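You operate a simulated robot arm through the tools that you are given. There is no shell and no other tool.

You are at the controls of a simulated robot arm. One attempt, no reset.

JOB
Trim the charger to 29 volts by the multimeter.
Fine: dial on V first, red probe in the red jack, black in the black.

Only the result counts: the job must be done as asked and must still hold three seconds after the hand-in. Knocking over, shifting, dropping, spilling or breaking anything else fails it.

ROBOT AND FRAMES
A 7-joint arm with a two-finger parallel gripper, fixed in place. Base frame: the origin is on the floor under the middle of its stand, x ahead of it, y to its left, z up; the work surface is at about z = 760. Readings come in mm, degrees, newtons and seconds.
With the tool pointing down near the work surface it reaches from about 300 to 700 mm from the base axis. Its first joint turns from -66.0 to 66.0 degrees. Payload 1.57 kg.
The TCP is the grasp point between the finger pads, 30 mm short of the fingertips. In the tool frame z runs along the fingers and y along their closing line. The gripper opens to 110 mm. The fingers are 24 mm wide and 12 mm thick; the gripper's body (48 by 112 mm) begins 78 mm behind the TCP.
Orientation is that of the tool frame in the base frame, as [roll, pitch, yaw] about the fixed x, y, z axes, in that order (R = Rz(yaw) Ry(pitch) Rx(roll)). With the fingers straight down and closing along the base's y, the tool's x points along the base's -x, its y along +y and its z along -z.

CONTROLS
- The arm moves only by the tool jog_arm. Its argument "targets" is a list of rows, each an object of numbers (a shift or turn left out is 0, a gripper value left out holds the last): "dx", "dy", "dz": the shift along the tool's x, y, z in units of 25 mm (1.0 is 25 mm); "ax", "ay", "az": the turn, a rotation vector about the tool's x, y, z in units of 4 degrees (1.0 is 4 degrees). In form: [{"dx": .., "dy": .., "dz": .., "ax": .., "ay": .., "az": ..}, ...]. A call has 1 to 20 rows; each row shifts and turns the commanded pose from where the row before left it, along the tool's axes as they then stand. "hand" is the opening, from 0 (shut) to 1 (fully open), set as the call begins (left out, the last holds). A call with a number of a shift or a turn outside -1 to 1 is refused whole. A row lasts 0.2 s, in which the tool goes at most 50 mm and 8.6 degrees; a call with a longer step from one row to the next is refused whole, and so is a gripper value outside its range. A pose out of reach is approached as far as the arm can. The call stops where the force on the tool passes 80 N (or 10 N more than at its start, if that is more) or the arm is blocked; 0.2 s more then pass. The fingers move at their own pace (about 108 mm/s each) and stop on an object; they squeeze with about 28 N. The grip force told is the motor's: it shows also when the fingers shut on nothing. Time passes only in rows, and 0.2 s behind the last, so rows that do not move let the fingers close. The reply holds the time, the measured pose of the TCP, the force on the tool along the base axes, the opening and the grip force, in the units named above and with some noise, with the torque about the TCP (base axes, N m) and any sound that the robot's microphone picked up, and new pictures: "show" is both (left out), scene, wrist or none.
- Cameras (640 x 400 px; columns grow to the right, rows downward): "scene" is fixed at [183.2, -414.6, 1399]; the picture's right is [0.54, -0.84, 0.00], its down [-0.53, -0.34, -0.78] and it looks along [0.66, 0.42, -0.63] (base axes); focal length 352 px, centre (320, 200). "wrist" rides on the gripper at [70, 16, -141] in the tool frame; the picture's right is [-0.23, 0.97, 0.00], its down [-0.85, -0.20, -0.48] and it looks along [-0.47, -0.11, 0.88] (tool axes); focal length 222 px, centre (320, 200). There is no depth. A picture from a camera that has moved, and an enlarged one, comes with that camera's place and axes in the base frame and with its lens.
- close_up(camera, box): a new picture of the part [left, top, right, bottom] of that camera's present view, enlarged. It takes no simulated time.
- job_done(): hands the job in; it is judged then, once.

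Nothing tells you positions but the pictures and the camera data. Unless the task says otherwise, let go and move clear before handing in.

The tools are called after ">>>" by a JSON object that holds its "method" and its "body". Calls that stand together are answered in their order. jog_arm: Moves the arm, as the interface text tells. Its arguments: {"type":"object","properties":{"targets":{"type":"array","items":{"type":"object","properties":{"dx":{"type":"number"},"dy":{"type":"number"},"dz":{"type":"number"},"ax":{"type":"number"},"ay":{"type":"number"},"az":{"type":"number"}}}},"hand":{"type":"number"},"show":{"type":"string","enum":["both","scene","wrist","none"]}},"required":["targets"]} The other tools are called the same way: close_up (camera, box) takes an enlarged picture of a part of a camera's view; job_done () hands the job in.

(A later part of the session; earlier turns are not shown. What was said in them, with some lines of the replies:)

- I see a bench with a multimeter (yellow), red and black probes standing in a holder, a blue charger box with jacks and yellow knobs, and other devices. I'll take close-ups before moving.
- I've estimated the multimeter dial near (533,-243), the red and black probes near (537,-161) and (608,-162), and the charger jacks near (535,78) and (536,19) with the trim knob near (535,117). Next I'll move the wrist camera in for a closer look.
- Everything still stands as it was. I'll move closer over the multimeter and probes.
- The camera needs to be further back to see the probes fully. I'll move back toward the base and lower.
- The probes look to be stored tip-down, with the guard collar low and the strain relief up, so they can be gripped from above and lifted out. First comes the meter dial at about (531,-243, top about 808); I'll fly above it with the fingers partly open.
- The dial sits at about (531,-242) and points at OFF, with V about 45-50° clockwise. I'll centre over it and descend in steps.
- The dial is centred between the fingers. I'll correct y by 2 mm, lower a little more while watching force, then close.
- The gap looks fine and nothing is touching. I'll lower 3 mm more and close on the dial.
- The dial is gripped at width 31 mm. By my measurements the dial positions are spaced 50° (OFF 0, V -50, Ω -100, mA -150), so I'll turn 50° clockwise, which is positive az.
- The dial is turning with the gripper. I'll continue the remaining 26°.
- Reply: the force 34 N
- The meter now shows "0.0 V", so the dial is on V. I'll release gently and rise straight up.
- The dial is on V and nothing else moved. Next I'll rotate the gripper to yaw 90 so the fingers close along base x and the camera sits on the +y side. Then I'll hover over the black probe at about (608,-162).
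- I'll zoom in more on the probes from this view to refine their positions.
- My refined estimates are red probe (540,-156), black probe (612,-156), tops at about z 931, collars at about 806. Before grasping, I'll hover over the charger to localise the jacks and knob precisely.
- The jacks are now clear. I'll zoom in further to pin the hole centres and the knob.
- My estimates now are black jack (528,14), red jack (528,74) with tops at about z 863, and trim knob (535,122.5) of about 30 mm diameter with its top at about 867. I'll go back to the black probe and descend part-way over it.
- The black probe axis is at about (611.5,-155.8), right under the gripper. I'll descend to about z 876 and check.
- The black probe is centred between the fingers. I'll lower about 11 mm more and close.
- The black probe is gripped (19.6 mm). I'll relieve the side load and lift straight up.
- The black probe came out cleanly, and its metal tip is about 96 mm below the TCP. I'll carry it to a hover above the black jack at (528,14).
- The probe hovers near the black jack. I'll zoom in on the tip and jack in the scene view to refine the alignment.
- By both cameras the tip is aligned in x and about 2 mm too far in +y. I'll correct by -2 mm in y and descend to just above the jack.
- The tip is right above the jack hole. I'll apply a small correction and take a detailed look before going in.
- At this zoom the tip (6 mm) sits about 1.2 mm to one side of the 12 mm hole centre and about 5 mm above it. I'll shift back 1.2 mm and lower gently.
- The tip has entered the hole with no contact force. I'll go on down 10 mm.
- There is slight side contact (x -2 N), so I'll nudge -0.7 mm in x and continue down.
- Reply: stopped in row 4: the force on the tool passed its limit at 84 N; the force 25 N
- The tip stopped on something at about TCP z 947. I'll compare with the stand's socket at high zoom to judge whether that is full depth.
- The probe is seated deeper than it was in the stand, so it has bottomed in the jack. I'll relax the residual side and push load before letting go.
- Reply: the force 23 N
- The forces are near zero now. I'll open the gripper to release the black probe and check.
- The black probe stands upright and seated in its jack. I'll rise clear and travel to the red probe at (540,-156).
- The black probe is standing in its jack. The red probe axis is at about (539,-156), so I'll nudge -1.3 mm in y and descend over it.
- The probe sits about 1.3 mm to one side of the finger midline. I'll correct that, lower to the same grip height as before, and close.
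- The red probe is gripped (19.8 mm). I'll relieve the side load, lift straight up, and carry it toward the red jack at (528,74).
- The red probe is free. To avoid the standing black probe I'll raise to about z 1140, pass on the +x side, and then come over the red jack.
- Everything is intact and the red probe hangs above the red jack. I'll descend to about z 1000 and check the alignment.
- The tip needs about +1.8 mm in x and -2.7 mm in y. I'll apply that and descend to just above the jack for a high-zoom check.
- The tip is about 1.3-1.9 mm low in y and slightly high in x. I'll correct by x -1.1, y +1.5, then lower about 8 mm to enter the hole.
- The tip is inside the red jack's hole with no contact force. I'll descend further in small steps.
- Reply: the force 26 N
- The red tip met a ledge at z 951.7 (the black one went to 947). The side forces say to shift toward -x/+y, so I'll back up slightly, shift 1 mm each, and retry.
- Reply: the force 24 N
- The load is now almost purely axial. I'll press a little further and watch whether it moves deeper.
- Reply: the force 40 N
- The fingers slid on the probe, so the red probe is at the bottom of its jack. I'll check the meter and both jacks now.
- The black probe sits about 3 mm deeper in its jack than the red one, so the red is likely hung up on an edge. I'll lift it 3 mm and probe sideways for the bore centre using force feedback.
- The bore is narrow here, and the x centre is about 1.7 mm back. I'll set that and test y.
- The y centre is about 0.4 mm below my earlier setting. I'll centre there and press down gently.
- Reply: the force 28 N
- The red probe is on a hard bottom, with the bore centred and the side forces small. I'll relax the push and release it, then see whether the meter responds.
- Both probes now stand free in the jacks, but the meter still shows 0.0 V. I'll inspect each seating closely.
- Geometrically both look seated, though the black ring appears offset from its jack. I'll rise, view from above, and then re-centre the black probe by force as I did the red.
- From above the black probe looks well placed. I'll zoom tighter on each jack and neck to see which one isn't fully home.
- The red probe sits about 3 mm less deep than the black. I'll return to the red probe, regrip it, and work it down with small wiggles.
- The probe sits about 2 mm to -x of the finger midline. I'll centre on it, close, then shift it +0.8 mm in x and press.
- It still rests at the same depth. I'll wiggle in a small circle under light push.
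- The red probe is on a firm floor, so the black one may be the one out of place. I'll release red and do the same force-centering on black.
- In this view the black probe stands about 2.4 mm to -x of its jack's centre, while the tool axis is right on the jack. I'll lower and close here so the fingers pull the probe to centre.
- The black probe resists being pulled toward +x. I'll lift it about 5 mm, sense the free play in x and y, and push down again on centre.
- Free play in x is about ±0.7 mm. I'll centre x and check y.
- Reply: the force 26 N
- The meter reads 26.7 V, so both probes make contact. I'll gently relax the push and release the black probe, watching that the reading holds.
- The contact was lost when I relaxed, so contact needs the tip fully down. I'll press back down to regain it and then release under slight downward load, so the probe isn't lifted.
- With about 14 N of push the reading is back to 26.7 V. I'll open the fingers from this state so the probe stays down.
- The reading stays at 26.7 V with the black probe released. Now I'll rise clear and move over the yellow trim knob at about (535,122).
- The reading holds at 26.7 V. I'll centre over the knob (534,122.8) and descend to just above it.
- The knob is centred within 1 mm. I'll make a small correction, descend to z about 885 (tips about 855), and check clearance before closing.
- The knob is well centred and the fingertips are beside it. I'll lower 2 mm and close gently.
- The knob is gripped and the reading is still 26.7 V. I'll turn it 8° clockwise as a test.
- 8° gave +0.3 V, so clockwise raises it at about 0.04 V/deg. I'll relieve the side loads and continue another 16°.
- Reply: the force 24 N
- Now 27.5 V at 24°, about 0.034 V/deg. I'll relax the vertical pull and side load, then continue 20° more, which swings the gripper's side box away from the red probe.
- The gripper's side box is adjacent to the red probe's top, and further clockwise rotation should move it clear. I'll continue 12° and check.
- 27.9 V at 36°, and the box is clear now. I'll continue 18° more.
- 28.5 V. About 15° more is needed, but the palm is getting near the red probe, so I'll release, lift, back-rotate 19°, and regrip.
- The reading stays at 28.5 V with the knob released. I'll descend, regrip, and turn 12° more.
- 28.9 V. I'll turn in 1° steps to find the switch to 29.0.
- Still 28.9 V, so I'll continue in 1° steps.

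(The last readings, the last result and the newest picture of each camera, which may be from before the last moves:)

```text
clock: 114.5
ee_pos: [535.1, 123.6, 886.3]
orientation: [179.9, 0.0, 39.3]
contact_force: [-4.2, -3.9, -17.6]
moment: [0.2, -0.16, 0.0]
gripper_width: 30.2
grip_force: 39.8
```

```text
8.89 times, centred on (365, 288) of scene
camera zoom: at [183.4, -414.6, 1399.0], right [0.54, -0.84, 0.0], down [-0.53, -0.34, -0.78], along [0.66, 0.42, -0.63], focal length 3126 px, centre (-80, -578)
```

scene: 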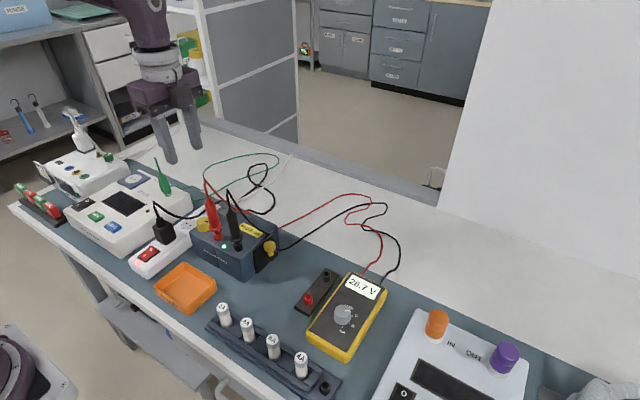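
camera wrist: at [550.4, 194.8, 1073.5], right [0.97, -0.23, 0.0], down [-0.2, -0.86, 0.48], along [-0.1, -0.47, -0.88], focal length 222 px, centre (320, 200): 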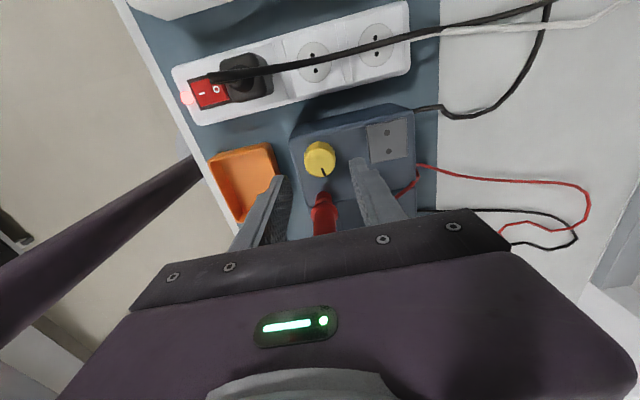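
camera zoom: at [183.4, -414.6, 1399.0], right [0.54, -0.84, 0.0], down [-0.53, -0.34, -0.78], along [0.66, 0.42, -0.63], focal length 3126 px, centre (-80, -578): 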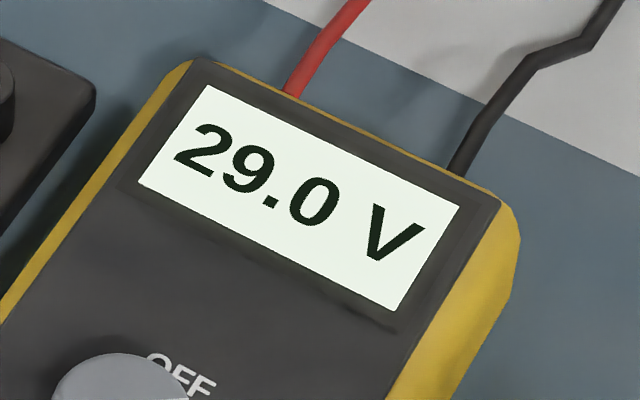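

29.0 V, near the middle of its 3° window. I'll relieve the upward pull, release the knob, and confirm.

>>> {"method": "jog_arm", "body": {"targets": [{"dz": 0.02}, {"dz": 0}], "show": "none"}}

>>> {"method": "jog_arm", "body": {"targets": [{"dz": 0}, {"dz": 0}, {"dz": 0}], "hand": 0.42, "show": "none"}}

>>> {"method": "close_up", "body": {"camera": "scene", "box": [335, 265, 395, 310]}}

>>> {"method": "close_up", "body": {"camera": "scene", "box": [180, 160, 250, 250]}}

```text
clock: 115.1
ee_pos: [536.1, 126.1, 885.5]
orientation: [179.9, -0.1, 39.3]
contact_force: [-7.2, -2.3, -6.4]
moment: [-0.68, 0.9, -0.01]
gripper_width: 30.4
grip_force: 39.7
```

```text
clock: 115.9
ee_pos: [535.1, 124.0, 887.0]
orientation: [179.9, -0.3, 39.2]
contact_force: [-0.7, -0.4, -0.6]
moment: [0.03, 0.01, -0.01]
gripper_width: 46.2
grip_force: 0.1
```

```text
8.89 times, centred on (365, 288) of scene
camera zoom: at [183.2, -414.6, 1399.0], right [0.54, -0.84, 0.0], down [-0.53, -0.34, -0.78], along [0.66, 0.42, -0.63], focal length 3126 px, centre (-80, -578)
```

zoom: 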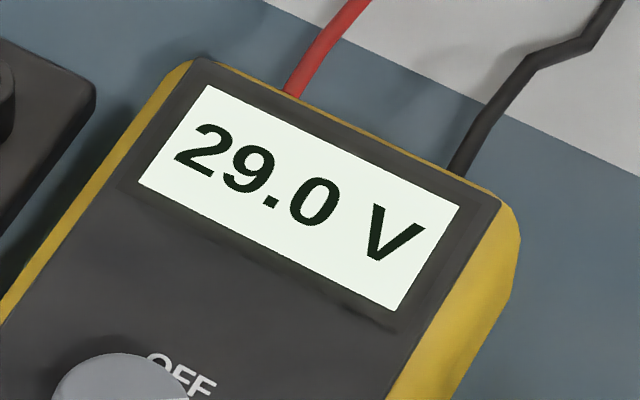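

```text
4.44 times, centred on (215, 205) of scene
camera zoom: at [183.2, -414.6, 1399.0], right [0.54, -0.84, 0.0], down [-0.53, -0.34, -0.78], along [0.66, 0.42, -0.63], focal length 1563 px, centre (787, 178)
```

zoom: 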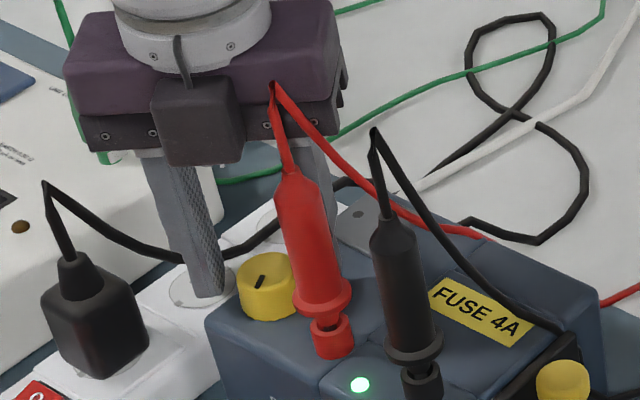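

The reading holds at 29.0 V with the knob released. I'll rise straight up and clear, then check the whole scene.

>>> {"method": "jog_arm", "body": {"targets": [{"dz": -0.4}, {"dz": -0.6}, {"dz": -0.9}, {"dz": -0.9}, {"dz": -0.9}, {"dz": -0.9}, {"dz": -0.9}, {"dz": -0.9}, {"dz": 0}, {"dz": 0}], "show": "both"}}

>>> {"method": "close_up", "body": {"camera": "scene", "box": [335, 265, 395, 310]}}

>>> {"method": "close_up", "body": {"camera": "scene", "box": [180, 170, 290, 280]}}

```text
clock: 118.1
ee_pos: [536.5, 125.4, 1046.0]
orientation: [179.9, -0.3, 39.2]
contact_force: [-0.1, 0.3, -0.4]
moment: [0.02, 0.03, 0.0]
gripper_width: 46.1
grip_force: 0.1
camera wrist: at [599.4, 157.6, 1187.8], right [0.44, -0.9, 0.0], down [-0.79, -0.39, 0.47], along [-0.43, -0.21, -0.88], focal length 222 px, centre (320, 200)
```

scene: 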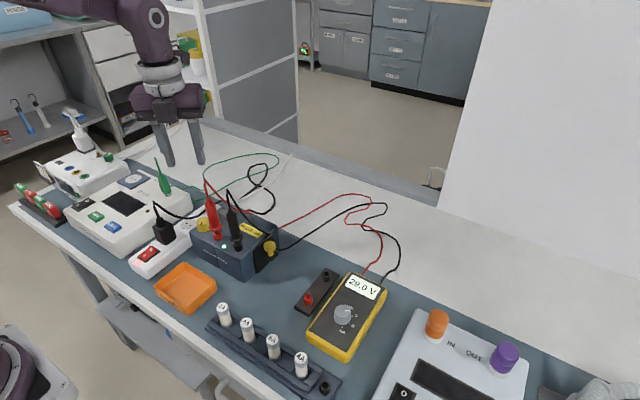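
wrist: 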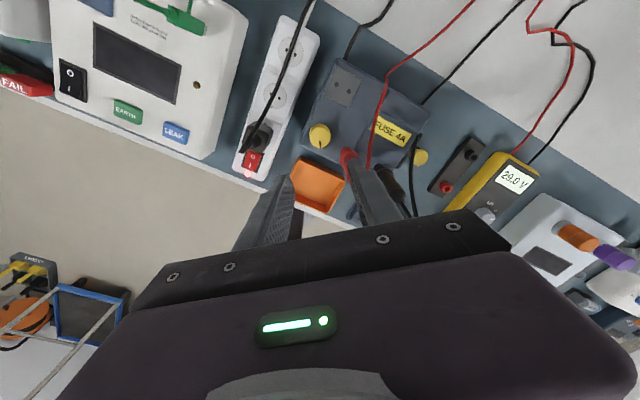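

```text
8.89 times, centred on (365, 288) of scene
camera zoom: at [183.2, -414.6, 1399.0], right [0.54, -0.84, 0.0], down [-0.53, -0.34, -0.78], along [0.66, 0.42, -0.63], focal length 3126 px, centre (-80, -578)
```

zoom: 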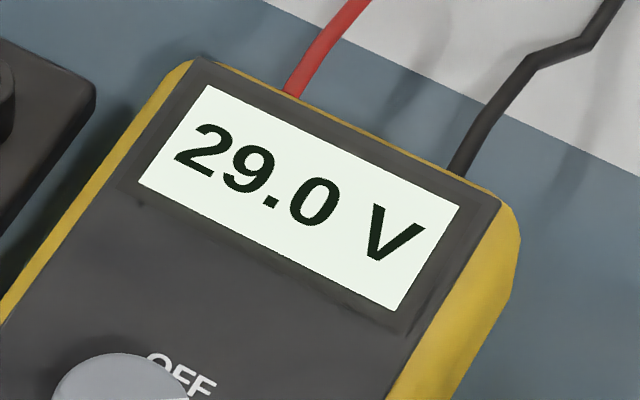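

```text
3.64 times, centred on (235, 225) of scene
camera zoom: at [183.2, -414.6, 1399.0], right [0.54, -0.84, 0.0], down [-0.53, -0.34, -0.78], along [0.66, 0.42, -0.63], focal length 1279 px, centre (629, 109)
```

zoom: 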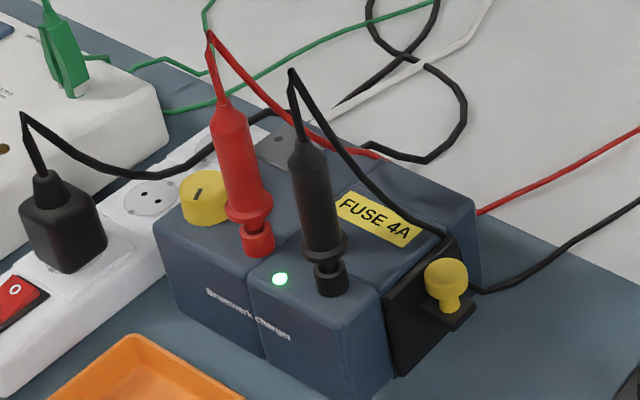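

The meter shows 29.0 V, both probes stand in their matching jacks, and everything else is in place. I'll let three seconds pass to confirm it holds.

>>> {"method": "jog_arm", "body": {"targets": [{"dz": -0.5}, {"dz": -0.5}, {"dz": 0}, {"dz": 0}, {"dz": 0}, {"dz": 0}, {"dz": 0}, {"dz": 0}, {"dz": 0}, {"dz": 0}, {"dz": 0}, {"dz": 0}, {"dz": 0}, {"dz": 0}, {"dz": 0}, {"dz": 0}], "show": "scene"}}

>>> {"method": "close_up", "body": {"camera": "scene", "box": [335, 265, 395, 310]}}

```text
clock: 121.5
ee_pos: [535.4, 125.0, 1071.0]
orientation: [180.0, -0.2, 39.3]
contact_force: [0.6, -0.8, -0.6]
moment: [0.01, 0.03, 0.0]
gripper_width: 46.0
grip_force: 0.0
```

scene: 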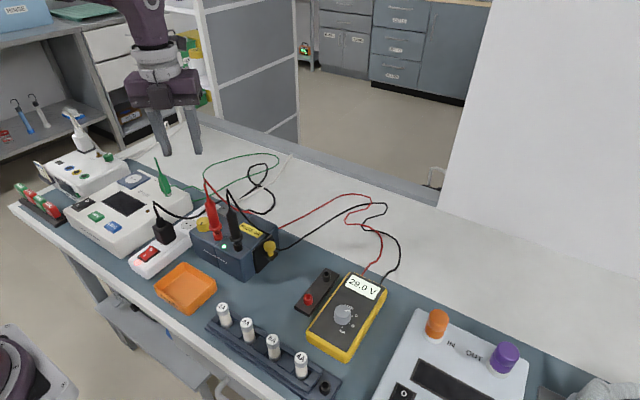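

```text
8.89 times, centred on (365, 288) of scene
camera zoom: at [183.2, -414.6, 1399.0], right [0.54, -0.84, 0.0], down [-0.53, -0.34, -0.78], along [0.66, 0.42, -0.63], focal length 3126 px, centre (-80, -578)
```

zoom: 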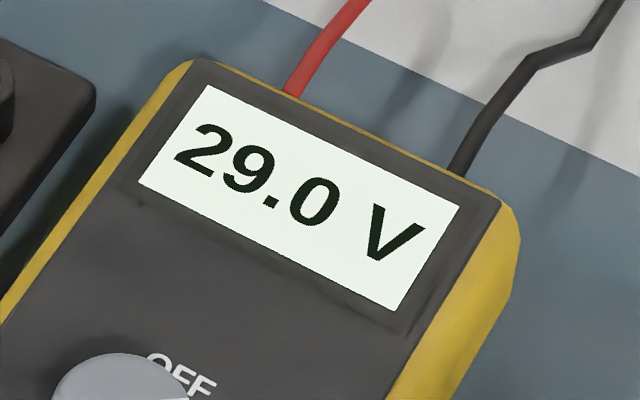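

The meter held at 29.0 V for more than three seconds with the arm clear. The dial is on V, red is in red and black is in black, so I'm handing in.

>>> {"method": "job_done", "body": {}}

```text
The job is handed in.
```

The charger is trimmed to 29 volts: the multimeter read 29.0 V and held it for more than three seconds with the arm clear, and I've handed the job in.

- **Setup:** I set the dial to V first. The red probe is in the red jack and the black probe in the black jack.
- **Black probe contact:** At first the meter read 0.0 V with both probes in. It read 26.7 V once I re-centred the black probe and pressed it fully down, and contact held after that.
- **Trim:** I turned the knob clockwise from 26.7 V to 29.0 V, stopping near the middle of the range that shows 29.0.
- **Surroundings:** While I turned the knob, the gripper passed very close to the top of the red probe. The probe stayed upright, the reading was unaffected, and nothing else on the bench looked moved.
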